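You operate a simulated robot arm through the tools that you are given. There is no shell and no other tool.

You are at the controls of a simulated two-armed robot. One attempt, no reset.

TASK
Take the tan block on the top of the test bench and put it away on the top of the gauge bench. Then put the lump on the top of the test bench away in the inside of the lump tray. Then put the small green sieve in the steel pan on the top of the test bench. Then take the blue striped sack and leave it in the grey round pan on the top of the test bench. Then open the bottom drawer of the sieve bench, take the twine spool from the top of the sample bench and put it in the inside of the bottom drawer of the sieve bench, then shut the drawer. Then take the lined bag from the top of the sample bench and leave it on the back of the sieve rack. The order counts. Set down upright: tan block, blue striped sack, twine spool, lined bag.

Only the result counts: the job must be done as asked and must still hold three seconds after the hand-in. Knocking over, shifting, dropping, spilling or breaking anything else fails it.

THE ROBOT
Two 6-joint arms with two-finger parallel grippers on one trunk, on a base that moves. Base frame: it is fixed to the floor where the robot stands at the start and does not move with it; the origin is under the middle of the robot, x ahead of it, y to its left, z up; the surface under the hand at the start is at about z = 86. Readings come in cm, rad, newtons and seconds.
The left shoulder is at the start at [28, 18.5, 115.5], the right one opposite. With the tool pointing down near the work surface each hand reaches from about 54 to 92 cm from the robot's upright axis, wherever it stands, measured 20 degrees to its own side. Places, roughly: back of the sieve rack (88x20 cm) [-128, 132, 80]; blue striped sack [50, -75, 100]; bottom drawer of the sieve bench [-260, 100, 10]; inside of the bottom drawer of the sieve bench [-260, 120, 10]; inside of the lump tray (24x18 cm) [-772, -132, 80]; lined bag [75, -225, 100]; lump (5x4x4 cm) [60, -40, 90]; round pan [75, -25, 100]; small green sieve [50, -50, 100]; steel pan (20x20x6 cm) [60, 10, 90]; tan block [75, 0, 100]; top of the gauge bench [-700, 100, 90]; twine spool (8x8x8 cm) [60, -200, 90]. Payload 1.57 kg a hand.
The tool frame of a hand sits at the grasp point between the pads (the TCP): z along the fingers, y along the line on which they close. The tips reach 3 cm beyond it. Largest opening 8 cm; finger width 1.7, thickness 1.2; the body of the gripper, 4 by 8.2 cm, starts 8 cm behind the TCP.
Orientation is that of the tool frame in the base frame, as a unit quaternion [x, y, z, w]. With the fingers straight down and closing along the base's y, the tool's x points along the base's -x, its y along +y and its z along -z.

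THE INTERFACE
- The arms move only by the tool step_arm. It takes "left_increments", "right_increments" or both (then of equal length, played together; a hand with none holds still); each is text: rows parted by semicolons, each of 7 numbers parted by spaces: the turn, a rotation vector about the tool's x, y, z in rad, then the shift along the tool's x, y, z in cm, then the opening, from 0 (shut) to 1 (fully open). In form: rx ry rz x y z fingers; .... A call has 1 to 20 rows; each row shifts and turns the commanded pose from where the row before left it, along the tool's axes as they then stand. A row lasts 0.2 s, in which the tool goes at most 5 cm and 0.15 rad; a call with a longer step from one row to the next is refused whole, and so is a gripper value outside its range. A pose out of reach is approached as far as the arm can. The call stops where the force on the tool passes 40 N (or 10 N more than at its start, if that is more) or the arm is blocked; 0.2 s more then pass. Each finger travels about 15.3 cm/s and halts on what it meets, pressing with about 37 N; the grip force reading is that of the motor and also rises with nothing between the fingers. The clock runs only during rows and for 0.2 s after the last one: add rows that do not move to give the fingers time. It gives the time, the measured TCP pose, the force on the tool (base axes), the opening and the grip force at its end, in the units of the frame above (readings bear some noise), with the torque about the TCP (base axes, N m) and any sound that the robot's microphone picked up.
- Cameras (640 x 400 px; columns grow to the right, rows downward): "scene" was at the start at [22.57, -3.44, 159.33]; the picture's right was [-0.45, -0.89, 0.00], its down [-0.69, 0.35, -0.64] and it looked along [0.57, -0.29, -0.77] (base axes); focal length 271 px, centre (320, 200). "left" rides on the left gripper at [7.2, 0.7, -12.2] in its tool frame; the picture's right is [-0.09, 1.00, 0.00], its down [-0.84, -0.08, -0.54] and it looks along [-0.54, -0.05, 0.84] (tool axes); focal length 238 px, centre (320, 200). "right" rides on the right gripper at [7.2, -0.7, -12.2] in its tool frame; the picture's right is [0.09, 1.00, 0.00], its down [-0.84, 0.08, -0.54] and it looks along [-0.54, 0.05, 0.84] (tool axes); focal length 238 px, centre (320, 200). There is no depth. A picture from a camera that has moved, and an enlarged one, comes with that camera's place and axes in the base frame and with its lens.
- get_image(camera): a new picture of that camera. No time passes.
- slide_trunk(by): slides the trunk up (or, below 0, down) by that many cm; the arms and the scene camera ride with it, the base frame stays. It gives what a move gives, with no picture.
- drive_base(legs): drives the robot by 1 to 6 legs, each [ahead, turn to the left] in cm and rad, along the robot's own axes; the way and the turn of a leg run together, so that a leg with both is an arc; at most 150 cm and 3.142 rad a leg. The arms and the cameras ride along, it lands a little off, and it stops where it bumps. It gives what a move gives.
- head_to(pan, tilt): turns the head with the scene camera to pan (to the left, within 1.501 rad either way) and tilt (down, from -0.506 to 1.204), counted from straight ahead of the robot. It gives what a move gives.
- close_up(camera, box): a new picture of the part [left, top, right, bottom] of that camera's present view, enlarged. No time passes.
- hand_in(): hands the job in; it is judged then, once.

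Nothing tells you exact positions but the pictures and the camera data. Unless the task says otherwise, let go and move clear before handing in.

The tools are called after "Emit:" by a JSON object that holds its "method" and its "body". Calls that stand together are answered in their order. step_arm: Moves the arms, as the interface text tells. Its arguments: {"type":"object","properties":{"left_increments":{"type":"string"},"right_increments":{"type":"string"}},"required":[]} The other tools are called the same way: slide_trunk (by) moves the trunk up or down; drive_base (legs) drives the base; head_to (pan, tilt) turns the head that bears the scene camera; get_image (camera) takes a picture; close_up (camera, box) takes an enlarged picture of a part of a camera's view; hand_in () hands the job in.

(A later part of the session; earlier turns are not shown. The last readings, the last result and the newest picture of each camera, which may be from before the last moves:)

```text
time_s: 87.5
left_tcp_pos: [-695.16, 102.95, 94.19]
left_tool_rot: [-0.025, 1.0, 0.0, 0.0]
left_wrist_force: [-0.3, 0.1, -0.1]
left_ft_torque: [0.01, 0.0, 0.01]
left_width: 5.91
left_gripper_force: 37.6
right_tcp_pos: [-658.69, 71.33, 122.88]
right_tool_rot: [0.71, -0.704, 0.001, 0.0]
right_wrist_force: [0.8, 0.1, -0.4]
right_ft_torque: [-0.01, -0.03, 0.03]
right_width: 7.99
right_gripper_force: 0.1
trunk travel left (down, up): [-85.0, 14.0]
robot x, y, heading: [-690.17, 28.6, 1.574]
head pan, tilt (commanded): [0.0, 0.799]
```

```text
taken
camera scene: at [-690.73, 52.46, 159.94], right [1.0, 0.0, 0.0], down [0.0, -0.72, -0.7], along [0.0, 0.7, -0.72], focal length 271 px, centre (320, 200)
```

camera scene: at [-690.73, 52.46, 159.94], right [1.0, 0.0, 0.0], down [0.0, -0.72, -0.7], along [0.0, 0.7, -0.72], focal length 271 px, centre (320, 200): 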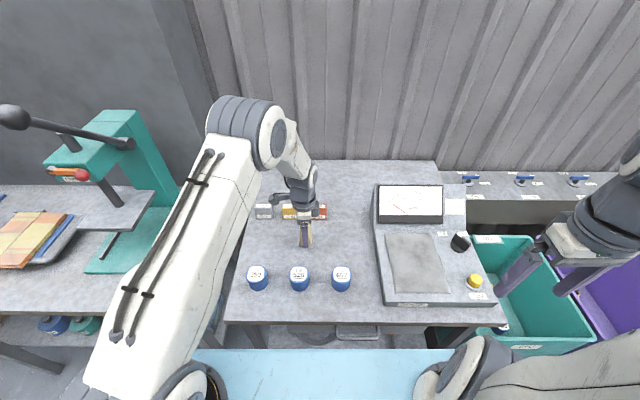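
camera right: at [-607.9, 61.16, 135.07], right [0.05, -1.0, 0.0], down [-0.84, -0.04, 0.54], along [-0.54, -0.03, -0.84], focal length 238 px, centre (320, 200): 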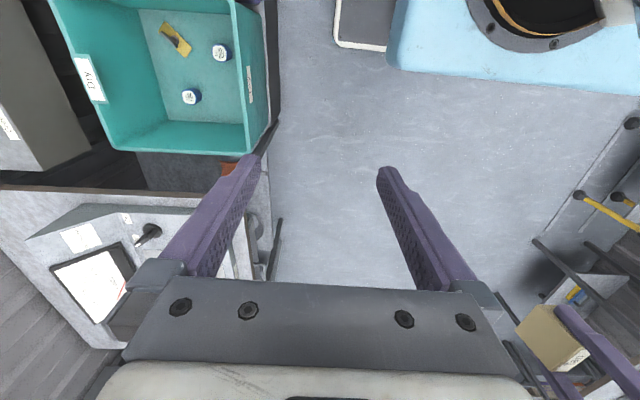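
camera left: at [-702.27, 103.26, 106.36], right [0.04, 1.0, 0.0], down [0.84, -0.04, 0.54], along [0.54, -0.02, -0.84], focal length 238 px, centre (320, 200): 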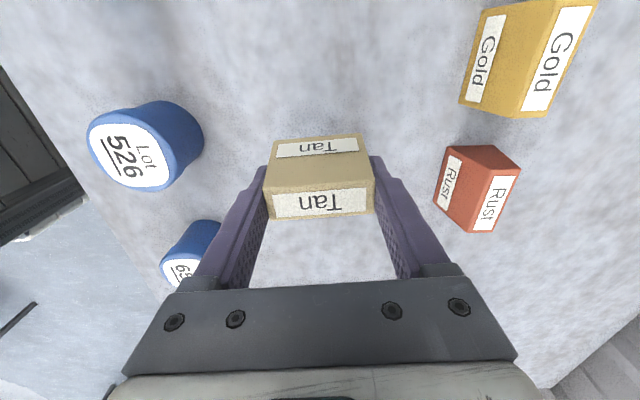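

The block hangs over free space, with the caps and the Gold and Rust blocks well clear. I'll lower it until it just touches.

Emit:
{"method": "step_arm", "body": {"left_increments": "0 0 0 0 0 2 0.2; 0 0 0 0 0 1.4 0.2; 0 0 0 0 0 0.5 0.2; 0 0 0 0 0 0.2 0.2; 0 0 0 0 0 0.2 0.2; 0 0 0 0 0 0.1 0.2; 0 0 0 0 0 0 0.2"}}

```text
time_s: 89.1
left_tcp_pos: [-695.06, 103.11, 89.9]
left_tool_rot: [-0.025, 1.0, 0.0, 0.001]
left_wrist_force: [-0.1, -0.2, -0.2]
left_ft_torque: [-0.03, -0.02, -0.01]
left_width: 5.92
left_gripper_force: 37.0
right_tcp_pos: [-658.65, 71.35, 122.98]
right_tool_rot: [0.71, -0.704, 0.0, 0.0]
right_wrist_force: [0.7, -0.3, 0.3]
right_ft_torque: [-0.02, -0.01, -0.01]
right_width: 8.01
right_gripper_force: 0.1
trunk travel left (down, up): [-85.0, 14.0]
robot x, y, heading: [-690.35, 28.24, 1.571]
head pan, tilt (commanded): [0.0, 0.799]
```

Emit:
{"method": "step_arm", "body": {"left_increments": "0 0 0 0 0 0.15 0.2; 0 0 0 0 0 0.15 0.2; 0 0 0 0 0 0 0.2"}}

Emit:
{"method": "get_image", "body": {"camera": "left"}}

```text
time_s: 89.9
left_tcp_pos: [-695.11, 102.92, 89.67]
left_tool_rot: [-0.024, 1.0, 0.0, 0.0]
left_wrist_force: [0.1, 0.1, 0.5]
left_ft_torque: [0.04, 0.02, 0.0]
left_width: 5.91
left_gripper_force: 36.7
right_tcp_pos: [-658.67, 71.22, 122.93]
right_tool_rot: [0.709, -0.705, 0.001, 0.002]
right_wrist_force: [0.2, 0.4, 0.0]
right_ft_torque: [-0.01, -0.02, 0.04]
right_width: 8.01
right_gripper_force: 0.1
trunk travel left (down, up): [-85.0, 14.0]
robot x, y, heading: [-690.23, 28.8, 1.574]
head pan, tilt (commanded): [0.0, 0.799]
```

```text
taken
camera left: at [-702.21, 103.26, 101.81], right [0.04, 1.0, 0.0], down [0.84, -0.04, 0.54], along [0.54, -0.02, -0.84], focal length 238 px, centre (320, 200)
```

left: 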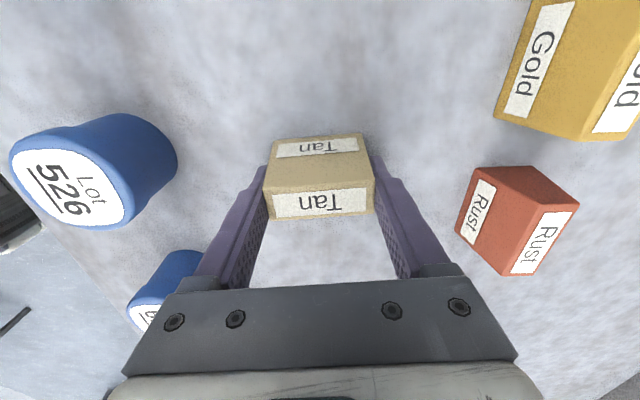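

Emit:
{"method": "step_arm", "body": {"left_increments": "0 0 0 0 0 0.1 0.2; 0 0 0 0 0 0.1 0.2; 0 0 0 0 0 0 0.2"}}

```text
time_s: 90.7
left_tcp_pos: [-695.14, 102.96, 89.56]
left_tool_rot: [-0.025, 1.0, 0.001, 0.0]
left_wrist_force: [-0.6, -4.2, 16.7]
left_ft_torque: [-0.32, -0.03, -0.01]
left_width: 5.92
left_gripper_force: 37.1
right_tcp_pos: [-658.63, 71.12, 122.93]
right_tool_rot: [0.71, -0.704, -0.001, 0.0]
right_wrist_force: [-0.8, 0.3, 0.2]
right_ft_torque: [0.0, 0.0, -0.02]
right_width: 8.0
right_gripper_force: 0.0
trunk travel left (down, up): [-85.0, 14.0]
robot x, y, heading: [-690.11, 28.31, 1.578]
head pan, tilt (commanded): [0.0, 0.799]
```

The block now rests on the top, with 17 N of contact force. I'll open gently and rise clear.

Emit:
{"method": "step_arm", "body": {"left_increments": "0 0 0 0 0 -0.08 0.2; 0 0 0 0 0 0 0.8; 0 0 0 0 0 0 1; 0 0 0 0 0 0 1; 0 0 0 0 0 -1.5 1; 0 0 0 0 0 -3 1; 0 0 0 0 0 -4.5 1; 0 0 0 0 0 -4.5 1; 0 0 0 0 0 -4.5 1; 0 0 0 0 0 -4.5 1; 0 0 0 0 0 -4.5 1; 0 0 0 0 0 -4.5 1; 0 0 0 0 0 0 1"}}

Emit:
{"method": "get_image", "body": {"camera": "left"}}

Emit:
{"method": "get_image", "body": {"camera": "scene"}}

```text
time_s: 93.5
left_tcp_pos: [-694.67, 103.04, 120.93]
left_tool_rot: [-0.026, 1.0, 0.0, 0.001]
left_wrist_force: [0.0, 0.1, 0.5]
left_ft_torque: [-0.01, 0.0, -0.03]
left_width: 7.99
left_gripper_force: 0.0
right_tcp_pos: [-658.64, 71.16, 122.92]
right_tool_rot: [0.709, -0.705, 0.001, 0.001]
right_wrist_force: [0.5, -0.3, -0.5]
right_ft_torque: [-0.03, 0.0, -0.01]
right_width: 7.99
right_gripper_force: 0.1
trunk travel left (down, up): [-85.0, 14.0]
robot x, y, heading: [-690.18, 28.5, 1.574]
head pan, tilt (commanded): [0.0, 0.799]
```

```text
taken
camera left: at [-701.78, 103.35, 133.23], right [0.04, 1.0, 0.0], down [0.84, -0.04, 0.54], along [0.54, -0.02, -0.84], focal length 238 px, centre (320, 200)
```

left: 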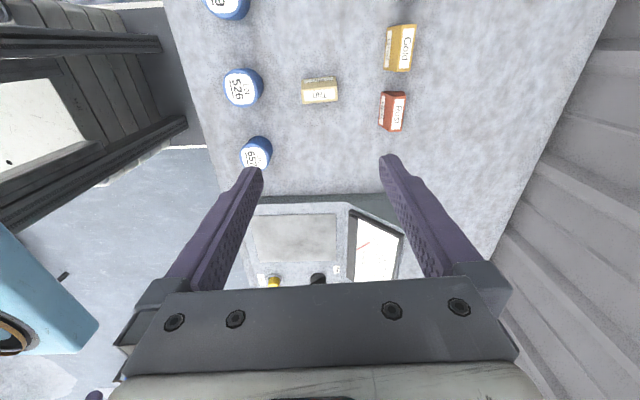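

```text
taken
camera scene: at [-690.73, 52.4, 159.95], right [1.0, 0.0, 0.0], down [0.0, -0.72, -0.7], along [0.0, 0.7, -0.72], focal length 271 px, centre (320, 200)
```

scene: 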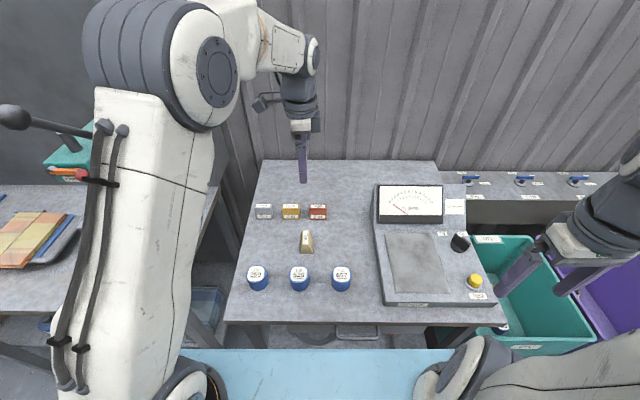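

The tan block stands upright on the gauge bench between the caps and the blocks. Before going back for the lump I'll retract the left arm, turn toward the lump tray and look at it.

Emit:
{"method": "step_arm", "body": {"left_increments": "0 0 0 0 -4 -0.3 1; 0 0 0 0 -4 -0.3 1; 0 0 0 0 -4 -0.3 1; 0 0 0 0 -3 -0.3 1; 0 0 0 0 0 0 1"}}

Emit:
{"method": "drive_base", "body": {"legs": [[0, 1.6], [0, 1.07]]}}

Emit:
{"method": "head_to", "body": {"pan": -0.15, "tilt": 0.45}}

Emit:
{"method": "get_image", "body": {"camera": "scene"}}

```text
time_s: 94.7
left_tcp_pos: [-694.33, 87.97, 121.92]
left_tool_rot: [-0.025, 1.0, 0.0, 0.0]
left_wrist_force: [-0.4, 0.1, 0.1]
left_ft_torque: [0.02, 0.0, -0.02]
left_width: 8.03
left_gripper_force: 0.1
right_tcp_pos: [-658.7, 71.05, 122.96]
right_tool_rot: [0.71, -0.704, 0.0, 0.001]
right_wrist_force: [0.3, -0.5, -1.0]
right_ft_torque: [0.04, 0.01, -0.02]
right_width: 8.03
right_gripper_force: 0.0
trunk travel left (down, up): [-85.0, 14.0]
robot x, y, heading: [-690.4, 28.3, 1.572]
head pan, tilt (commanded): [0.0, 0.799]
```

```text
time_s: 101.6
left_tcp_pos: [-714.66, -26.47, 121.97]
left_tool_rot: [0.976, -0.217, 0.0, 0.0]
left_wrist_force: [-0.3, 0.2, -1.0]
left_ft_torque: [0.02, -0.01, -0.01]
left_width: 8.01
left_gripper_force: 0.0
right_tcp_pos: [-738.51, 5.16, 122.88]
right_tool_rot: [0.855, 0.519, 0.0, -0.001]
right_wrist_force: [0.7, -0.1, -0.6]
right_ft_torque: [-0.01, 0.0, 0.03]
right_width: 7.99
right_gripper_force: 0.1
trunk travel left (down, up): [-85.0, 14.0]
robot x, y, heading: [-690.43, 28.54, -2.049]
head pan, tilt (commanded): [0.0, 0.799]
```

```text
time_s: 102.5
left_tcp_pos: [-714.72, -26.52, 121.99]
left_tool_rot: [0.976, -0.216, 0.0, 0.0]
left_wrist_force: [-0.8, -0.2, 0.0]
left_ft_torque: [-0.04, -0.03, -0.01]
left_width: 7.99
left_gripper_force: 0.0
right_tcp_pos: [-738.44, 5.17, 122.88]
right_tool_rot: [0.854, 0.52, 0.0, 0.0]
right_wrist_force: [0.5, -0.5, -0.2]
right_ft_torque: [0.01, -0.02, 0.0]
right_width: 8.01
right_gripper_force: 0.0
trunk travel left (down, up): [-85.0, 14.0]
robot x, y, heading: [-690.45, 28.62, -2.054]
head pan, tilt (commanded): [-0.15, 0.45]
```

```text
taken
camera scene: at [-703.44, 6.72, 162.98], right [-0.81, 0.59, 0.0], down [0.26, 0.35, -0.9], along [-0.53, -0.73, -0.44], focal length 271 px, centre (320, 200)
```

scene: 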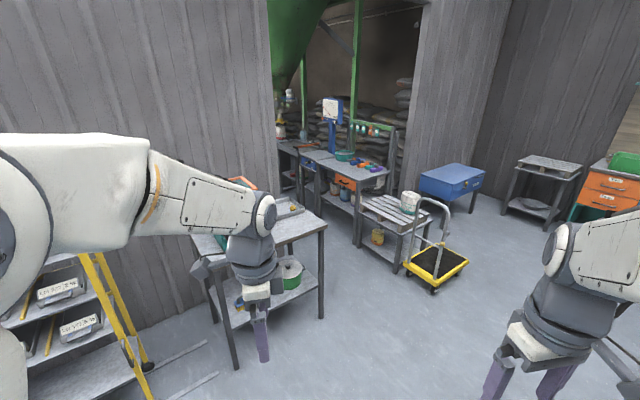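

Emit:
{"method": "close_up", "body": {"camera": "scene", "box": [190, 160, 350, 260]}}

Emit:
{"method": "get_image", "body": {"camera": "left"}}

```text
4.00 times, centred on (270, 210) of scene
camera zoom: at [-703.44, 6.72, 162.98], right [-0.81, 0.59, 0.0], down [0.26, 0.35, -0.9], along [-0.53, -0.73, -0.44], focal length 1082 px, centre (520, 160)
```

zoom: 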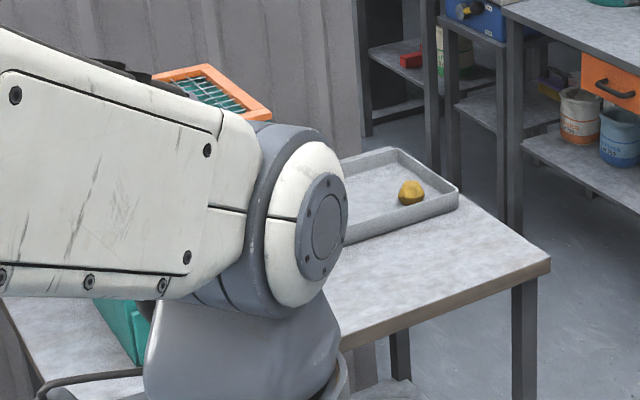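

```text
taken
camera left: at [-708.48, -30.08, 134.16], right [-0.5, -0.86, 0.0], down [-0.73, 0.42, 0.54], along [-0.47, 0.27, -0.84], focal length 238 px, centre (320, 200)
```

left: 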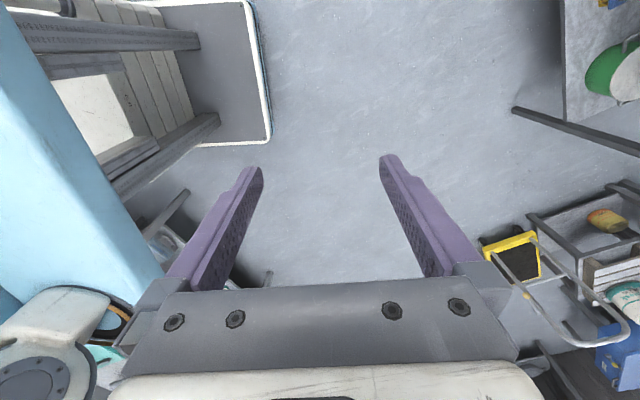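

The lump tray is the grey tray at the right end of the bench with the green and orange things, and it already holds a yellow lump. Next I'll turn to +x and drive back to the test bench for the lump.

Emit:
{"method": "drive_base", "body": {"legs": [[0, 2.05], [150, 0], [100, 0]]}}

```text
time_s: 119.6
left_tcp_pos: [-379.23, 41.36, 122.1]
left_tool_rot: [0.674, 0.738, 0.0, 0.0]
left_wrist_force: [-0.2, -0.8, 0.5]
left_ft_torque: [0.04, 0.01, 0.0]
left_width: 8.0
left_gripper_force: 0.1
right_tcp_pos: [-394.59, 5.08, 122.87]
right_tool_rot: [-0.024, 1.0, 0.0, -0.002]
right_wrist_force: [-0.6, -0.2, 0.3]
right_ft_torque: [0.0, 0.02, 0.01]
right_width: 8.01
right_gripper_force: 0.1
trunk travel left (down, up): [-85.0, 14.0]
robot x, y, heading: [-438.71, 34.61, 0.046]
head pan, tilt (commanded): [-0.15, 0.45]
```

Emit:
{"method": "drive_base", "body": {"legs": [[0, -0.105], [150, 0], [100, 0]]}}

```text
time_s: 132.3
left_tcp_pos: [-131.33, 22.19, 122.1]
left_tool_rot: [0.706, 0.708, 0.0, 0.0]
left_wrist_force: [-0.3, 0.0, 0.3]
left_ft_torque: [0.02, -0.05, -0.02]
left_width: 7.99
left_gripper_force: 0.0
right_tcp_pos: [-149.81, -12.64, 122.85]
right_tool_rot: [0.019, 1.0, 0.0, -0.001]
right_wrist_force: [0.2, -0.6, -0.6]
right_ft_torque: [0.0, -0.02, 0.02]
right_width: 7.97
right_gripper_force: 0.0
trunk travel left (down, up): [-85.0, 14.0]
robot x, y, heading: [-191.59, 21.07, -0.037]
head pan, tilt (commanded): [-0.15, 0.45]
```

Emit:
{"method": "drive_base", "body": {"legs": [[0, -0.11], [143, 0], [0, 0.14]]}}

Emit:
{"method": "head_to", "body": {"pan": 0, "tilt": 0.8}}

Emit:
{"method": "get_image", "body": {"camera": "scene"}}

```text
time_s: 140.8
left_tcp_pos: [16.31, 3.34, 121.94]
left_tool_rot: [0.69, 0.724, 0.0, 0.0]
left_wrist_force: [0.1, -1.1, 0.2]
left_ft_torque: [0.02, -0.01, -0.01]
left_width: 8.0
left_gripper_force: 0.0
right_tcp_pos: [-0.53, -32.22, 122.92]
right_tool_rot: [-0.002, 1.0, 0.0, 0.0]
right_wrist_force: [-0.1, 0.2, -0.3]
right_ft_torque: [-0.01, 0.0, 0.0]
right_width: 7.98
right_gripper_force: 0.0
trunk travel left (down, up): [-85.0, 14.0]
robot x, y, heading: [-43.4, -0.55, 0.006]
head pan, tilt (commanded): [-0.15, 0.45]
```

```text
time_s: 141.7
left_tcp_pos: [16.34, 3.39, 122.0]
left_tool_rot: [0.69, 0.724, -0.001, 0.0]
left_wrist_force: [0.1, 0.4, 0.1]
left_ft_torque: [-0.01, 0.01, -0.01]
left_width: 8.0
left_gripper_force: 0.1
right_tcp_pos: [-0.68, -32.3, 122.84]
right_tool_rot: [-0.003, 1.0, 0.0, -0.001]
right_wrist_force: [0.4, -0.6, 0.5]
right_ft_torque: [-0.03, 0.03, 0.04]
right_width: 8.0
right_gripper_force: 0.0
trunk travel left (down, up): [-85.0, 14.0]
robot x, y, heading: [-43.28, -0.23, 0.005]
head pan, tilt (commanded): [0.0, 0.799]
```

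```text
taken
camera scene: at [-19.66, -0.33, 159.96], right [0.0, -1.0, 0.0], down [-0.72, 0.0, -0.7], along [0.7, 0.0, -0.72], focal length 271 px, centre (320, 200)
```

scene: 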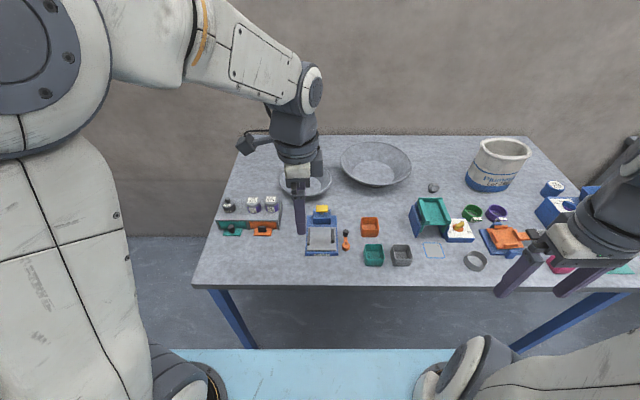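

The whole test bench is in view, with its front edge at x≈18. I'll drive in to x≈-8 so the right hand can reach the lump near [57, -44].

Emit:
{"method": "drive_base", "body": {"legs": [[35, 0]]}}

Emit:
{"method": "get_image", "body": {"camera": "right"}}

```text
time_s: 143.9
left_tcp_pos: [51.02, 4.36, 122.05]
left_tool_rot: [0.685, 0.728, 0.0, 0.0]
left_wrist_force: [-0.3, -0.6, 0.3]
left_ft_torque: [0.01, -0.02, 0.0]
left_width: 7.99
left_gripper_force: 0.0
right_tcp_pos: [34.49, -31.45, 122.9]
right_tool_rot: [-0.009, 1.0, 0.0, -0.002]
right_wrist_force: [0.2, -0.1, -0.7]
right_ft_torque: [0.02, -0.06, -0.03]
right_width: 8.0
right_gripper_force: 0.1
trunk travel left (down, up): [-85.0, 14.0]
robot x, y, heading: [-8.44, -0.34, 0.014]
head pan, tilt (commanded): [0.0, 0.799]
```

```text
taken
camera right: at [27.33, -32.16, 135.07], right [-0.11, 0.99, 0.0], down [0.84, 0.09, 0.54], along [0.54, 0.06, -0.84], focal length 238 px, centre (320, 200)
```

right: 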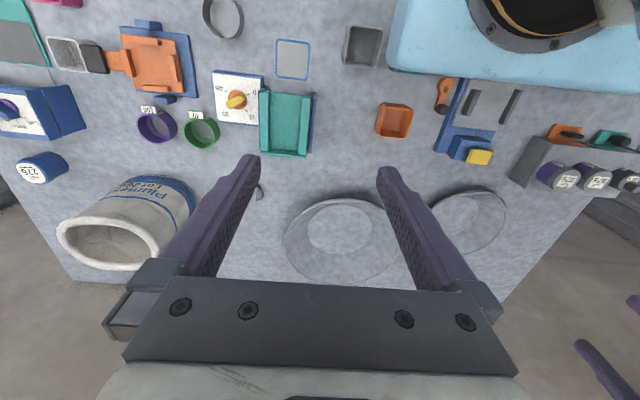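

Emit:
{"method": "step_arm", "body": {"right_increments": "0 0 0 -3.23 -1.91 2 1; 0 0 0 -3.23 -1.91 2 1; 0 0 0 -3.23 -1.91 2 1; 0 0 0 -3.23 -1.91 2 1; 0 0 0 -3.23 -1.91 2 1; 0 0 0 -3.23 -1.91 2 1; 0 0 0 -3.23 -1.91 2 1; 0 0 0 0 0 0 1"}}

Emit:
{"method": "get_image", "body": {"camera": "right"}}

```text
time_s: 145.7
left_tcp_pos: [51.06, 4.36, 121.9]
left_tool_rot: [0.686, 0.728, -0.001, 0.0]
left_wrist_force: [0.2, 0.0, -0.1]
left_ft_torque: [-0.03, 0.01, -0.02]
left_width: 7.99
left_gripper_force: 0.0
right_tcp_pos: [57.38, -44.53, 108.92]
right_tool_rot: [-0.009, 1.0, 0.001, -0.001]
right_wrist_force: [-0.5, 0.4, -1.0]
right_ft_torque: [0.04, -0.02, -0.03]
right_width: 8.02
right_gripper_force: 0.1
trunk travel left (down, up): [-85.0, 14.0]
robot x, y, heading: [-8.48, -0.24, 0.014]
head pan, tilt (commanded): [0.0, 0.799]
```

```text
taken
camera right: at [50.23, -45.31, 121.18], right [-0.11, 0.99, 0.0], down [0.84, 0.09, 0.54], along [0.54, 0.06, -0.84], focal length 238 px, centre (320, 200)
```

right: 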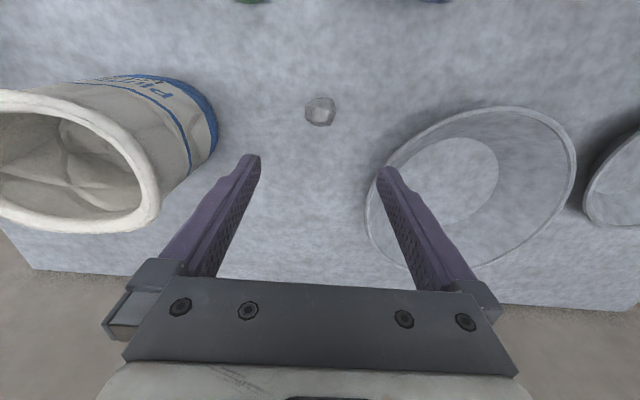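

Emit:
{"method": "close_up", "body": {"camera": "right", "box": [280, 86, 360, 136]}}

```text
8.00 times, centred on (320, 111) of right
camera zoom: at [50.23, -45.31, 121.18], right [-0.11, 0.99, 0.0], down [0.84, 0.09, 0.54], along [0.54, 0.06, -0.84], focal length 1907 px, centre (320, 912)
```

zoom: 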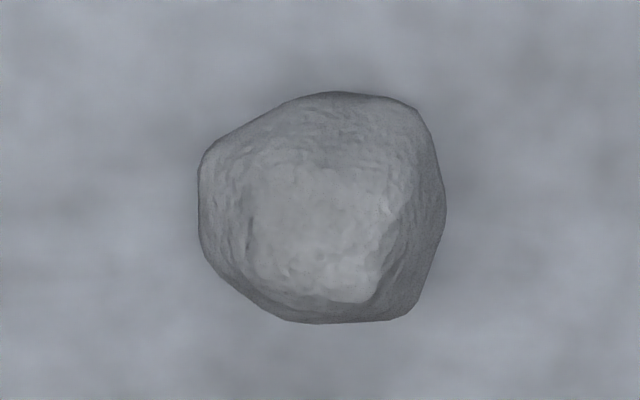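

The lump is 4 cm wide and directly under the right hand. I'll descend, close and lift.

Emit:
{"method": "step_arm", "body": {"right_increments": "0 0 0 0 0 4.5 1; 0 0 0 0 0 4.5 1; 0 0 0 0 0 4.5 1; 0 0 0 0 0 3 1; 0 0 0 0 0 2 1; 0 0 0 0 0 0.9 1; 0 0 0 0 0 0 1"}}

Emit:
{"method": "get_image", "body": {"camera": "right"}}

```text
time_s: 147.3
left_tcp_pos: [51.02, 4.47, 121.91]
left_tool_rot: [0.686, 0.728, 0.0, 0.0]
left_wrist_force: [0.2, -0.2, 0.0]
left_ft_torque: [-0.01, -0.02, 0.03]
left_width: 7.97
left_gripper_force: 0.0
right_tcp_pos: [57.51, -44.35, 89.49]
right_tool_rot: [-0.008, 1.0, 0.0, -0.001]
right_wrist_force: [0.2, 0.2, 0.0]
right_ft_torque: [0.02, 0.0, 0.03]
right_width: 7.99
right_gripper_force: 0.1
trunk travel left (down, up): [-85.0, 14.0]
robot x, y, heading: [-8.79, -0.33, 0.016]
head pan, tilt (commanded): [0.0, 0.799]
```

```text
taken
camera right: at [50.29, -45.22, 101.64], right [-0.11, 0.99, 0.0], down [0.84, 0.09, 0.54], along [0.54, 0.06, -0.84], focal length 238 px, centre (320, 200)
```

right: 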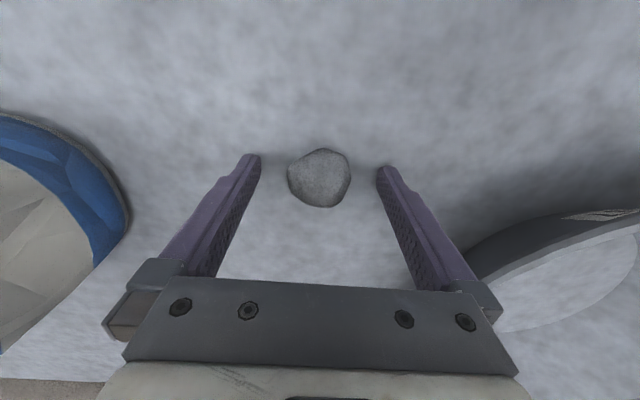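

Emit:
{"method": "step_arm", "body": {"right_increments": "0 0 0 0 0 0 0.7; 0 0 0 0 0 0 0.4; 0 0 0 0 0 0 0.2; 0 0 0 0 0 0 0.2; 0 0 0 0 0 -1 0.2; 0 0 0 0 0 -2 0.2; 0 0 0 0 0 0 0.2"}}

Emit:
{"method": "get_image", "body": {"camera": "right"}}

```text
time_s: 148.9
left_tcp_pos: [51.01, 4.34, 122.07]
left_tool_rot: [0.686, 0.728, -0.001, 0.0]
left_wrist_force: [-0.6, 0.0, -0.8]
left_ft_torque: [0.02, -0.01, 0.02]
left_width: 8.0
left_gripper_force: 0.1
right_tcp_pos: [57.48, -44.66, 92.34]
right_tool_rot: [-0.009, 1.0, 0.0, -0.001]
right_wrist_force: [0.0, -0.2, -1.0]
right_ft_torque: [-0.02, -0.03, 0.03]
right_width: 4.28
right_gripper_force: 36.3
trunk travel left (down, up): [-85.0, 14.0]
robot x, y, heading: [-9.12, 0.17, 0.016]
head pan, tilt (commanded): [0.0, 0.799]
```

```text
taken
camera right: at [50.28, -45.37, 104.55], right [-0.11, 0.99, 0.0], down [0.84, 0.09, 0.54], along [0.54, 0.06, -0.84], focal length 238 px, centre (320, 200)
```

right: 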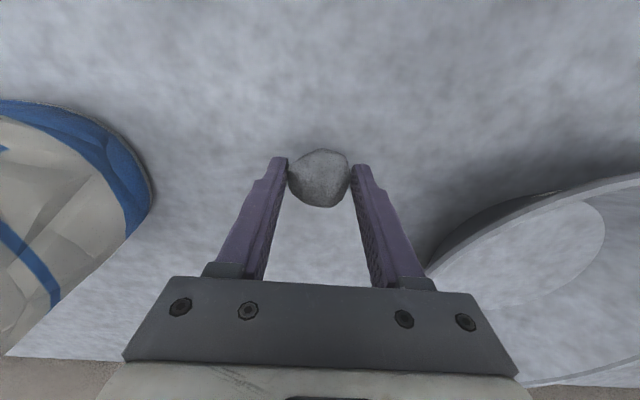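

The lump is held at width 4.3 cm and follows the hand. I'll lift it high, retract, back out and turn toward the far end.

Emit:
{"method": "step_arm", "body": {"right_increments": "0 0 0 0 0 -4.4 0.2; 0 0 0 0 0 -4.4 0.2; 0 0 0 0 0 -4.4 0.2; 0 0 0 0 0 -4.4 0.2; 0 0 0 0 0 -4.4 0.2; 0 0 0 0 0 -4.4 0.2; 0 0 0 0 0 -4.4 0.2; 0 0 0 4 1.5 0 0.2; 0 0 0 4 1.5 0 0.2; 0 0 0 4 1.5 0 0.2; 0 0 0 4 1.5 0 0.2; 0 0 0 0 0 0 0.2"}}

Emit:
{"method": "get_image", "body": {"camera": "right"}}

Emit:
{"method": "drive_base", "body": {"legs": [[-52, 0], [0, 1.5708], [0, 1.5708]]}}

```text
time_s: 151.5
left_tcp_pos: [50.96, 4.43, 122.04]
left_tool_rot: [0.686, 0.728, 0.001, 0.001]
left_wrist_force: [-0.3, -0.2, 0.8]
left_ft_torque: [0.0, -0.01, 0.0]
left_width: 7.99
left_gripper_force: 0.0
right_tcp_pos: [41.25, -38.46, 123.39]
right_tool_rot: [-0.009, 1.0, 0.0, -0.001]
right_wrist_force: [0.2, 0.5, -0.5]
right_ft_torque: [-0.01, 0.02, 0.04]
right_width: 4.25
right_gripper_force: 36.9
trunk travel left (down, up): [-85.0, 14.0]
robot x, y, heading: [-9.06, -0.1, 0.018]
head pan, tilt (commanded): [0.0, 0.799]
```

```text
taken
camera right: at [34.01, -39.35, 135.52], right [-0.11, 0.99, 0.0], down [0.84, 0.09, 0.54], along [0.54, 0.06, -0.84], focal length 238 px, centre (320, 200)
```

right: 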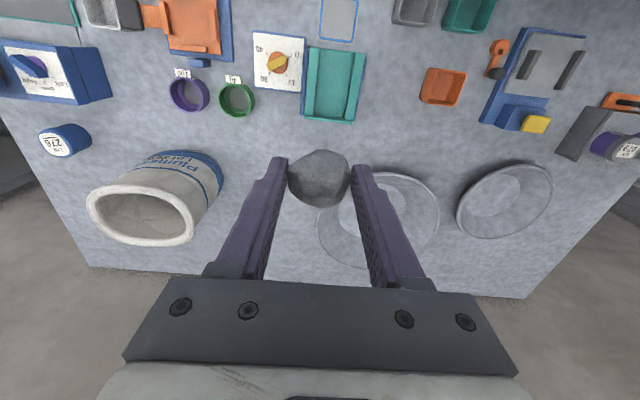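

```text
time_s: 162.1
left_tcp_pos: [-120.75, -2.51, 122.06]
left_tool_rot: [0.712, -0.702, 0.0, 0.0]
left_wrist_force: [-0.7, -0.6, 0.7]
left_ft_torque: [0.0, 0.0, -0.01]
left_width: 8.0
left_gripper_force: 0.1
right_tcp_pos: [-109.14, 40.02, 123.35]
right_tool_rot: [1.0, -0.015, 0.001, -0.001]
right_wrist_force: [0.0, 1.0, -0.5]
right_ft_torque: [-0.02, 0.01, 0.03]
right_width: 4.21
right_gripper_force: 36.9
trunk travel left (down, up): [-85.0, 14.0]
robot x, y, heading: [-61.04, -1.0, 3.115]
head pan, tilt (commanded): [0.0, 0.799]
```

The lump is secure. I'll drive down the aisle again, this time toward the lump tray bench.

Emit:
{"method": "drive_base", "body": {"legs": [[0, -0.138], [141, 0], [0, 0.165], [120, 0]]}}

```text
time_s: 176.3
left_tcp_pos: [-383.05, 15.43, 121.94]
left_tool_rot: [0.726, -0.687, -0.001, 0.0]
left_wrist_force: [-0.1, 0.1, 0.8]
left_ft_torque: [0.0, -0.03, 0.01]
left_width: 8.0
left_gripper_force: 0.0
right_tcp_pos: [-373.18, 58.47, 123.34]
right_tool_rot: [1.0, 0.006, 0.001, 0.001]
right_wrist_force: [1.0, -0.7, -0.1]
right_ft_torque: [-0.02, 0.02, 0.0]
right_width: 4.13
right_gripper_force: 37.4
trunk travel left (down, up): [-85.0, 14.0]
robot x, y, heading: [-323.03, 19.54, -3.136]
head pan, tilt (commanded): [0.0, 0.799]
```

Emit:
{"method": "drive_base", "body": {"legs": [[150, 0], [130, 0]]}}

Emit:
{"method": "get_image", "body": {"camera": "right"}}

```text
time_s: 189.8
left_tcp_pos: [-663.71, 13.48, 121.99]
left_tool_rot: [0.727, -0.686, 0.001, 0.0]
left_wrist_force: [-0.5, 0.1, -0.6]
left_ft_torque: [0.0, -0.02, 0.01]
left_width: 8.03
left_gripper_force: 0.1
right_tcp_pos: [-653.86, 56.43, 123.32]
right_tool_rot: [1.0, 0.008, 0.001, 0.0]
right_wrist_force: [-0.9, -0.4, -1.0]
right_ft_torque: [0.0, 0.0, -0.03]
right_width: 4.03
right_gripper_force: 36.9
trunk travel left (down, up): [-85.0, 14.0]
robot x, y, heading: [-603.82, 17.92, -3.125]
head pan, tilt (commanded): [0.0, 0.799]
```

```text
taken
camera right: at [-646.66, 57.29, 135.51], right [0.11, -0.99, 0.0], down [-0.84, -0.09, 0.54], along [-0.54, -0.06, -0.84], focal length 238 px, centre (320, 200)
```

right: 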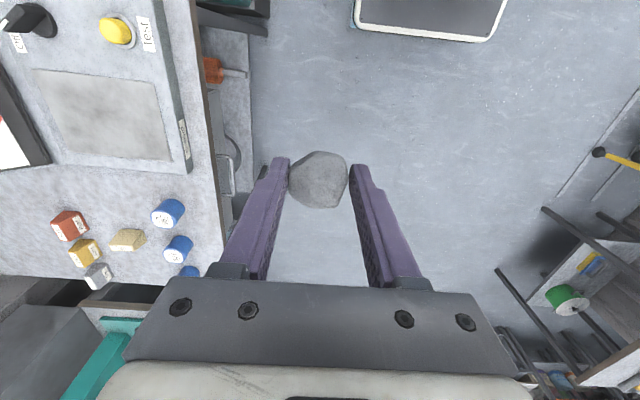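

The lump is still held, though slowly settling in the pads. I'll go on to x≈-752 and turn to face the tray bench.

Emit:
{"method": "drive_base", "body": {"legs": [[148, 0], [0, 1.56]]}}

Emit:
{"method": "head_to", "body": {"pan": -0.2, "tilt": 0.6}}

Emit:
{"method": "get_image", "body": {"camera": "scene"}}

```text
time_s: 201.0
left_tcp_pos: [-743.04, -45.7, 122.12]
left_tool_rot: [0.999, 0.052, 0.0, 0.0]
left_wrist_force: [0.5, -0.1, 1.0]
left_ft_torque: [-0.01, -0.03, 0.01]
left_width: 7.99
left_gripper_force: 0.1
right_tcp_pos: [-786.47, -37.69, 123.26]
right_tool_rot: [0.685, 0.729, 0.0, 0.0]
right_wrist_force: [-0.5, -0.3, -0.4]
right_ft_torque: [-0.03, -0.02, 0.02]
right_width: 4.01
right_gripper_force: 36.7
trunk travel left (down, up): [-85.0, 14.0]
robot x, y, heading: [-750.44, 14.17, -1.511]
head pan, tilt (commanded): [0.0, 0.799]
```

```text
time_s: 201.7
left_tcp_pos: [-743.13, -45.76, 121.89]
left_tool_rot: [0.999, 0.052, 0.0, 0.0]
left_wrist_force: [0.5, -0.4, -0.2]
left_ft_torque: [-0.01, 0.02, 0.0]
left_width: 7.99
left_gripper_force: 0.1
right_tcp_pos: [-786.56, -37.59, 123.34]
right_tool_rot: [0.685, 0.729, 0.001, 0.0]
right_wrist_force: [-0.2, -0.5, -1.4]
right_ft_torque: [-0.01, 0.02, 0.0]
right_width: 3.99
right_gripper_force: 36.2
trunk travel left (down, up): [-85.0, 14.0]
robot x, y, heading: [-750.53, 13.85, -1.512]
head pan, tilt (commanded): [-0.201, 0.6]
```

```text
taken
camera scene: at [-750.88, -10.84, 161.63], right [-0.99, 0.14, 0.0], down [0.08, 0.56, -0.82], along [-0.12, -0.82, -0.57], focal length 271 px, centre (320, 200)
```

scene: 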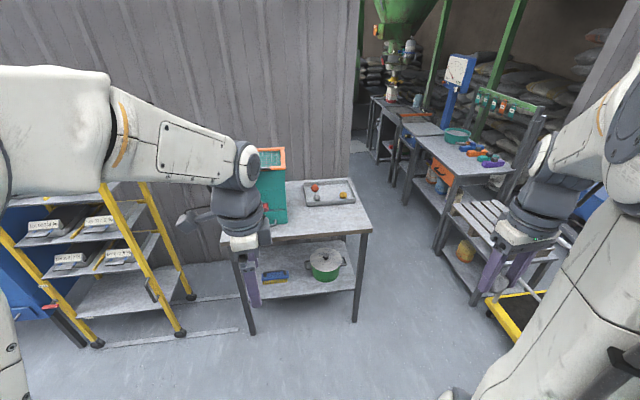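

Emit:
{"method": "close_up", "body": {"camera": "scene", "box": [240, 140, 400, 240]}}

```text
4.00 times, centred on (320, 190) of scene
camera zoom: at [-750.88, -10.84, 161.63], right [-0.99, 0.14, 0.0], down [0.08, 0.56, -0.82], along [-0.12, -0.82, -0.57], focal length 1082 px, centre (320, 240)
```

zoom: 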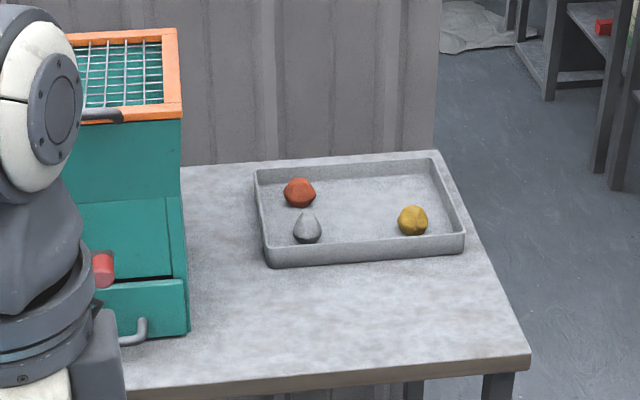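

The tray holds red and grey lumps on its left and a yellow one at the front right, so the back right near [-776.5, -135.5] is free. I'll raise the left hand for clearance over the teal box and drive in.

Emit:
{"method": "step_arm", "body": {"left_increments": "0 0 0 0 -1.5 -3 1; 0 0 0 0 -1.5 -3 1; 0 0 0 0 -1.5 -3 1; 0 0 0 0 0 0 1"}}

Emit:
{"method": "drive_base", "body": {"legs": [[0, -0.06], [70, 0]]}}

Emit:
{"method": "head_to", "body": {"pan": -0.35, "tilt": 0.85}}

Emit:
{"method": "get_image", "body": {"camera": "scene"}}

Emit:
{"method": "get_image", "body": {"camera": "right"}}

```text
time_s: 202.7
left_tcp_pos: [-743.48, -41.13, 130.89]
left_tool_rot: [0.999, 0.052, -0.001, 0.001]
left_wrist_force: [-0.1, 1.3, -0.1]
left_ft_torque: [-0.01, -0.02, 0.01]
left_width: 8.02
left_gripper_force: 0.1
right_tcp_pos: [-786.58, -37.75, 123.39]
right_tool_rot: [0.685, 0.728, 0.001, 0.0]
right_wrist_force: [0.5, -0.7, -0.4]
right_ft_torque: [-0.04, -0.03, 0.0]
right_width: 3.98
right_gripper_force: 36.9
trunk travel left (down, up): [-85.0, 14.0]
robot x, y, heading: [-749.97, 13.77, -1.512]
head pan, tilt (commanded): [-0.201, 0.6]
```

```text
time_s: 207.0
left_tcp_pos: [-746.88, -112.79, 131.0]
left_tool_rot: [1.0, 0.021, 0.001, 0.0]
left_wrist_force: [0.1, 0.7, -0.9]
left_ft_torque: [0.0, 0.0, 0.0]
left_width: 8.0
left_gripper_force: 0.1
right_tcp_pos: [-789.71, -106.83, 123.3]
right_tool_rot: [0.707, 0.707, 0.001, 0.0]
right_wrist_force: [-0.3, -1.0, -0.3]
right_ft_torque: [0.02, 0.0, 0.03]
right_width: 4.01
right_gripper_force: 37.1
trunk travel left (down, up): [-85.0, 14.0]
robot x, y, heading: [-750.43, -57.55, -1.571]
head pan, tilt (commanded): [-0.201, 0.6]
```

```text
time_s: 207.8
left_tcp_pos: [-746.96, -112.78, 130.94]
left_tool_rot: [1.0, 0.021, 0.0, 0.001]
left_wrist_force: [0.4, -0.5, -0.1]
left_ft_torque: [0.01, 0.0, -0.01]
left_width: 8.0
left_gripper_force: 0.0
right_tcp_pos: [-789.75, -106.84, 123.31]
right_tool_rot: [0.707, 0.707, 0.001, -0.002]
right_wrist_force: [0.4, 0.1, -0.4]
right_ft_torque: [-0.01, 0.01, 0.0]
right_width: 4.0
right_gripper_force: 37.3
trunk travel left (down, up): [-85.0, 14.0]
robot x, y, heading: [-750.69, -57.26, -1.571]
head pan, tilt (commanded): [-0.351, 0.85]
```

```text
taken
camera scene: at [-753.39, -80.81, 159.55], right [-0.94, 0.34, 0.0], down [0.26, 0.7, -0.66], along [-0.23, -0.62, -0.75], focal length 271 px, centre (320, 200)
```

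scene: 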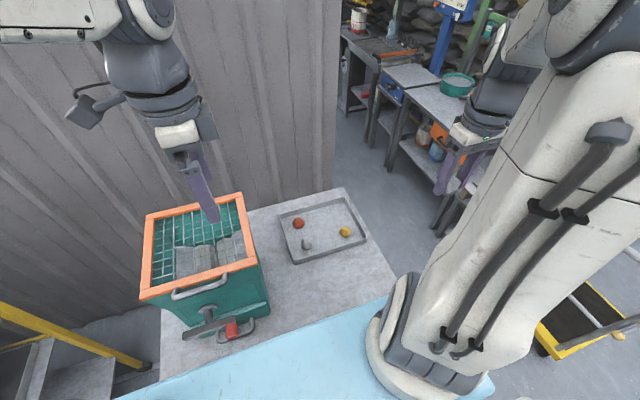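

```text
taken
camera right: at [-790.37, -99.6, 135.51], right [1.0, 0.09, 0.0], down [0.08, -0.84, 0.54], along [0.05, -0.54, -0.84], focal length 238 px, centre (320, 200)
```

right: 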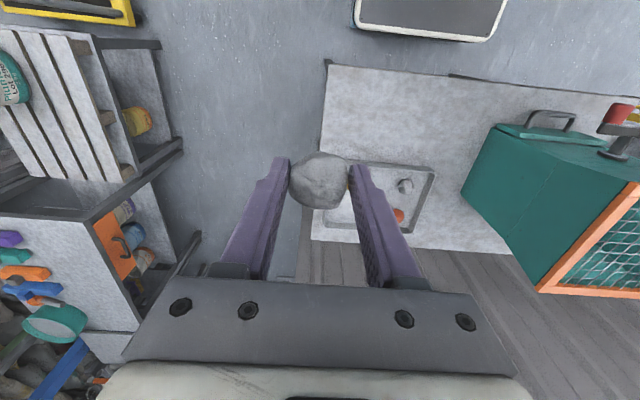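

Emit:
{"method": "step_arm", "body": {"right_increments": "0 0 0 -4.17 1.89 0 0.2; 0 0 0 -4.17 1.89 0 0.2; 0 0 0 -4.17 1.89 0 0.2; 0 0 0 -4.17 1.89 0 0.2; 0 0 0 -4.17 1.89 0 0.2; 0 0 0 -4.17 1.89 0 0.2; 0 0 0 -4.17 1.89 0 0.2; 0 0 0 0 0 4 0.2; 0 0 0 0 0 4 0.2; 0 0 0 0 0 4 0.2; 0 0 0 0 0 4 0.2; 0 0 0 0 0 4 0.2; 0 0 0 0 0 4 0.2; 0 0 0 0 0 4 0.2; 0 0 0 0 0 0 0.2"}}

Emit:
{"method": "get_image", "body": {"camera": "right"}}

```text
time_s: 211.0
left_tcp_pos: [-746.95, -112.92, 131.01]
left_tool_rot: [1.0, 0.021, -0.001, 0.0]
left_wrist_force: [0.9, 0.2, 0.0]
left_ft_torque: [0.0, -0.03, -0.02]
left_width: 8.01
left_gripper_force: 0.0
right_tcp_pos: [-776.4, -135.81, 95.29]
right_tool_rot: [0.707, 0.707, 0.001, -0.001]
right_wrist_force: [0.4, -0.2, -0.7]
right_ft_torque: [0.04, -0.01, -0.02]
right_width: 3.99
right_gripper_force: 37.2
trunk travel left (down, up): [-85.0, 14.0]
robot x, y, heading: [-750.57, -57.39, -1.573]
head pan, tilt (commanded): [-0.351, 0.85]
```

```text
taken
camera right: at [-777.05, -128.62, 107.53], right [1.0, 0.09, 0.0], down [0.08, -0.84, 0.54], along [0.05, -0.54, -0.84], focal length 238 px, centre (320, 200)
```

right: 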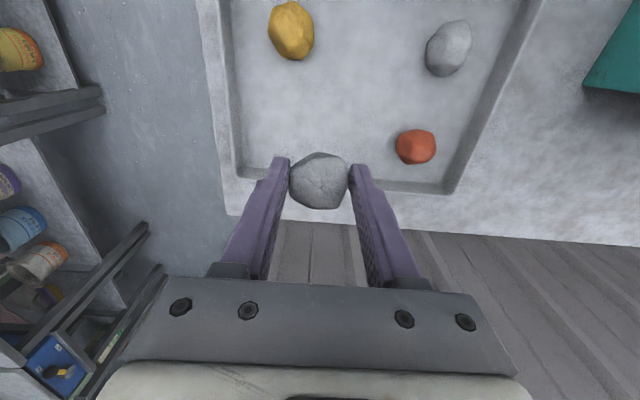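

The hand is centred over the free back-right part of the tray. I'll lower it slowly until it touches.

Emit:
{"method": "step_arm", "body": {"right_increments": "0 0 0 0 0 4 0.2; 0 0 0 0 0 3.5 0.2; 0 0 0 0 0 1.5 0.2; 0 0 0 0 0 0.8 0.2; 0 0 0 0 0 0.3 0.2; 0 0 0 0 0 0 0.2"}}

Emit:
{"method": "get_image", "body": {"camera": "right"}}

```text
time_s: 212.4
left_tcp_pos: [-746.85, -112.93, 130.9]
left_tool_rot: [1.0, 0.021, 0.0, 0.0]
left_wrist_force: [1.1, 0.4, 0.0]
left_ft_torque: [0.03, 0.0, -0.03]
left_width: 8.01
left_gripper_force: 0.1
right_tcp_pos: [-776.29, -135.93, 85.28]
right_tool_rot: [0.707, 0.707, 0.0, -0.001]
right_wrist_force: [-0.1, -0.3, 0.0]
right_ft_torque: [0.0, -0.03, -0.01]
right_width: 4.01
right_gripper_force: 37.0
trunk travel left (down, up): [-85.0, 14.0]
robot x, y, heading: [-750.47, -57.92, -1.574]
head pan, tilt (commanded): [-0.351, 0.85]
```

```text
taken
camera right: at [-776.97, -128.69, 97.45], right [1.0, 0.09, 0.0], down [0.08, -0.84, 0.54], along [0.05, -0.54, -0.84], focal length 238 px, centre (320, 200)
```

right: 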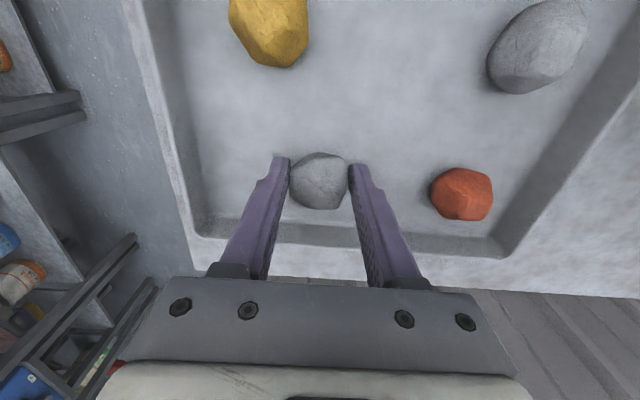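

Emit:
{"method": "step_arm", "body": {"right_increments": "0 0 0 0 0 0.3 0.2; 0 0 0 0 0 0.3 0.2; 0 0 0 0 0 0.2 0.2; 0 0 0 0 0 0.15 0.2; 0 0 0 0 0 0 0.2"}}

```text
time_s: 213.6
left_tcp_pos: [-746.88, -112.79, 130.98]
left_tool_rot: [1.0, 0.021, -0.001, 0.002]
left_wrist_force: [0.4, 0.0, -0.7]
left_ft_torque: [-0.01, -0.02, -0.01]
left_width: 8.0
left_gripper_force: 0.1
right_tcp_pos: [-776.51, -135.91, 84.45]
right_tool_rot: [0.707, 0.707, -0.002, 0.0]
right_wrist_force: [2.7, 3.4, 25.3]
right_ft_torque: [0.1, -0.44, 0.01]
right_width: 4.03
right_gripper_force: 37.0
trunk travel left (down, up): [-85.0, 14.0]
robot x, y, heading: [-750.45, -57.61, -1.572]
head pan, tilt (commanded): [-0.351, 0.85]
```

The lump has touched the tray floor. I'll ease off, open part way so the fingers stay clear of the other lumps, and lift out.

Emit:
{"method": "step_arm", "body": {"right_increments": "0 0 0 0 0 -0.15 0.2; 0 0 0 0 0 0 0.6; 0 0 0 0 0 0 0.75; 0 0 0 0 0 0 0.75; 0 0 0 0 0 -1 0.75; 0 0 0 0 0 -3 0.75; 0 0 0 0 0 -4 0.75; 0 0 0 0 0 -4 0.75; 0 0 0 0 0 -4 0.75; 0 0 0 0 0 -4 0.75; 0 0 0 0 0 -4 0.75; 0 0 0 0 0 -4 0.75; 0 0 0 0 0 -4 0.75; 0 0 0 0 0 -4 0.75; 0 0 0 0 0 0 0.75"}}

Emit:
{"method": "get_image", "body": {"camera": "right"}}

Emit:
{"method": "get_image", "body": {"camera": "scene"}}

```text
time_s: 216.8
left_tcp_pos: [-746.96, -112.84, 130.89]
left_tool_rot: [1.0, 0.02, 0.001, 0.001]
left_wrist_force: [-0.6, 0.0, 0.6]
left_ft_torque: [0.0, 0.04, -0.02]
left_width: 8.01
left_gripper_force: 0.2
right_tcp_pos: [-776.25, -135.62, 120.42]
right_tool_rot: [0.707, 0.707, 0.001, -0.001]
right_wrist_force: [0.0, -0.1, -0.5]
right_ft_torque: [-0.02, -0.02, 0.03]
right_width: 5.99
right_gripper_force: 0.1
trunk travel left (down, up): [-85.0, 14.0]
robot x, y, heading: [-750.4, -57.83, -1.575]
head pan, tilt (commanded): [-0.351, 0.85]
```

```text
taken
camera right: at [-776.91, -128.45, 132.64], right [1.0, 0.09, 0.0], down [0.08, -0.84, 0.54], along [0.05, -0.54, -0.84], focal length 238 px, centre (320, 200)
```

right: 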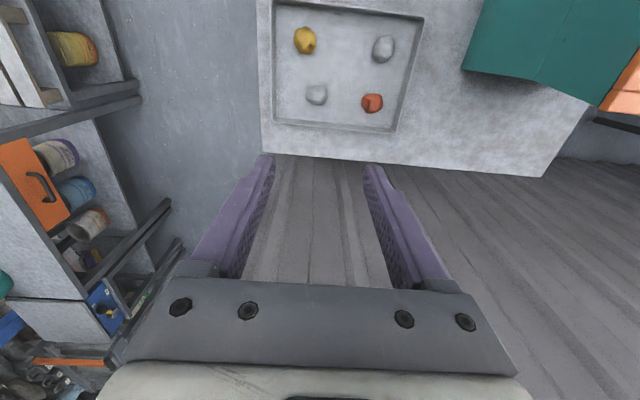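

```text
taken
camera scene: at [-753.38, -80.79, 159.55], right [-0.94, 0.35, 0.0], down [0.26, 0.71, -0.66], along [-0.23, -0.62, -0.75], focal length 271 px, centre (320, 200)
```

scene: 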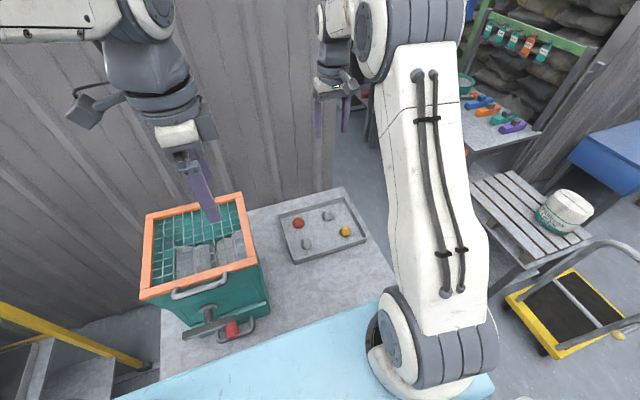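

The lump lies in the tray with the other three undisturbed. Next I'll retract, back out and return to the test bench for the green sieve.

Emit:
{"method": "step_arm", "body": {"right_increments": "0 0 0 4.17 -1.5 0 0.75; 0 0 0 4.17 -1.5 0 0.75; 0 0 0 4.17 -1.5 0 0.75; 0 0 0 4.17 -1.5 -0.4 0.75; 0 0 0 4.17 -1.5 -0.4 0.75; 0 0 0 4.17 -1.5 -0.4 1; 0 0 0 0 0 0 1"}}

Emit:
{"method": "drive_base", "body": {"legs": [[-78, 0], [0, 1.575], [150, 0], [120, 0]]}}

```text
time_s: 218.4
left_tcp_pos: [-746.86, -112.89, 130.83]
left_tool_rot: [1.0, 0.022, 0.001, 0.0]
left_wrist_force: [0.6, -0.3, -0.3]
left_ft_torque: [-0.03, 0.03, 0.0]
left_width: 8.0
left_gripper_force: 0.1
right_tcp_pos: [-785.65, -110.82, 121.78]
right_tool_rot: [0.708, 0.707, 0.001, -0.001]
right_wrist_force: [0.0, 0.2, -0.6]
right_ft_torque: [-0.01, -0.02, 0.02]
right_width: 8.02
right_gripper_force: 0.0
trunk travel left (down, up): [-85.0, 14.0]
robot x, y, heading: [-750.24, -57.72, -1.57]
head pan, tilt (commanded): [-0.351, 0.85]
```

```text
time_s: 239.2
left_tcp_pos: [-425.43, 23.83, 130.94]
left_tool_rot: [0.693, 0.721, 0.0, 0.0]
left_wrist_force: [0.0, -0.3, -0.1]
left_ft_torque: [0.03, -0.02, -0.03]
left_width: 8.01
left_gripper_force: 0.0
right_tcp_pos: [-427.43, -15.05, 121.73]
right_tool_rot: [0.001, 1.0, 0.0, -0.001]
right_wrist_force: [-0.9, -0.3, 0.2]
right_ft_torque: [-0.01, -0.03, 0.02]
right_width: 7.99
right_gripper_force: 0.0
trunk travel left (down, up): [-85.0, 14.0]
robot x, y, heading: [-481.12, 20.53, -0.006]
head pan, tilt (commanded): [-0.351, 0.85]
```

Emit:
{"method": "drive_base", "body": {"legs": [[150, 0], [140, 0]]}}

```text
time_s: 253.3
left_tcp_pos: [-133.63, 9.08, 130.84]
left_tool_rot: [0.709, 0.705, 0.0, 0.001]
left_wrist_force: [-1.3, -0.5, 0.0]
left_ft_torque: [-0.01, -0.01, -0.01]
left_width: 7.98
left_gripper_force: 0.1
right_tcp_pos: [-137.49, -29.48, 121.77]
right_tool_rot: [0.025, 1.0, 0.0, -0.001]
right_wrist_force: [-0.4, -0.9, 0.7]
right_ft_torque: [-0.02, -0.03, 0.0]
right_width: 7.99
right_gripper_force: 0.1
trunk travel left (down, up): [-85.0, 14.0]
robot x, y, heading: [-188.85, 8.44, -0.053]
head pan, tilt (commanded): [-0.351, 0.85]
```

Emit:
{"method": "drive_base", "body": {"legs": [[0, 0.06], [85, 0], [0, -0.41], [59, 0], [0, 0.4]]}}

Emit:
{"method": "head_to", "body": {"pan": -0.2, "tilt": 0.8}}

Emit:
{"method": "get_image", "body": {"camera": "scene"}}

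```text
time_s: 263.6
left_tcp_pos: [4.13, -13.7, 130.91]
left_tool_rot: [0.701, 0.713, 0.0, 0.0]
left_wrist_force: [-0.7, 0.1, 0.6]
left_ft_torque: [-0.03, -0.02, -0.01]
left_width: 7.99
left_gripper_force: 0.1
right_tcp_pos: [1.07, -52.51, 121.83]
right_tool_rot: [0.014, 1.0, 0.0, -0.001]
right_wrist_force: [0.1, 0.5, 0.8]
right_ft_torque: [-0.02, -0.01, -0.01]
right_width: 8.01
right_gripper_force: 0.0
trunk travel left (down, up): [-85.0, 14.0]
robot x, y, heading: [-51.23, -16.0, -0.024]
head pan, tilt (commanded): [-0.351, 0.85]
```

```text
time_s: 264.2
left_tcp_pos: [4.22, -13.8, 130.86]
left_tool_rot: [0.702, 0.712, 0.0, 0.0]
left_wrist_force: [0.3, 0.4, 0.5]
left_ft_torque: [0.05, 0.02, 0.01]
left_width: 8.01
left_gripper_force: 0.0
right_tcp_pos: [1.17, -52.41, 121.71]
right_tool_rot: [0.014, 1.0, 0.0, -0.001]
right_wrist_force: [-0.5, 0.5, 0.2]
right_ft_torque: [-0.01, 0.0, -0.05]
right_width: 8.01
right_gripper_force: 0.0
trunk travel left (down, up): [-85.0, 14.0]
robot x, y, heading: [-51.21, -15.61, -0.025]
head pan, tilt (commanded): [-0.201, 0.799]
```

```text
taken
camera scene: at [-27.7, -17.96, 159.95], right [-0.23, -0.97, 0.0], down [-0.7, 0.16, -0.7], along [0.68, -0.16, -0.72], focal length 271 px, centre (320, 200)
```

scene: 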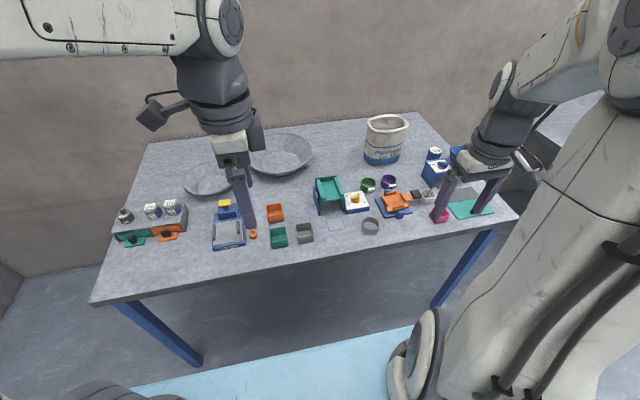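

Emit:
{"method": "close_up", "body": {"camera": "scene", "box": [290, 110, 450, 240]}}

```text
3.08 times, centred on (370, 175) of scene
camera zoom: at [-27.7, -17.96, 159.95], right [-0.23, -0.97, 0.0], down [-0.7, 0.16, -0.7], along [0.68, -0.16, -0.72], focal length 832 px, centre (166, 277)
```

zoom: 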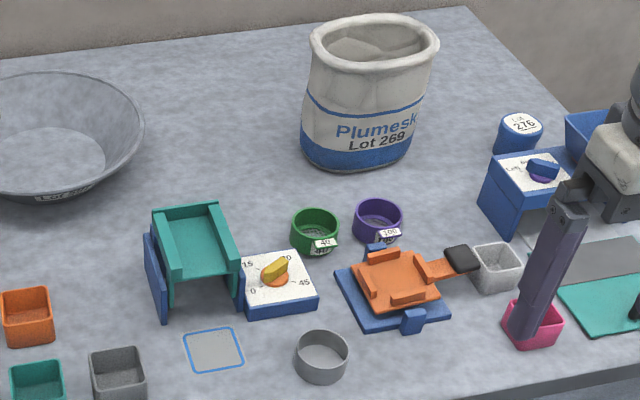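

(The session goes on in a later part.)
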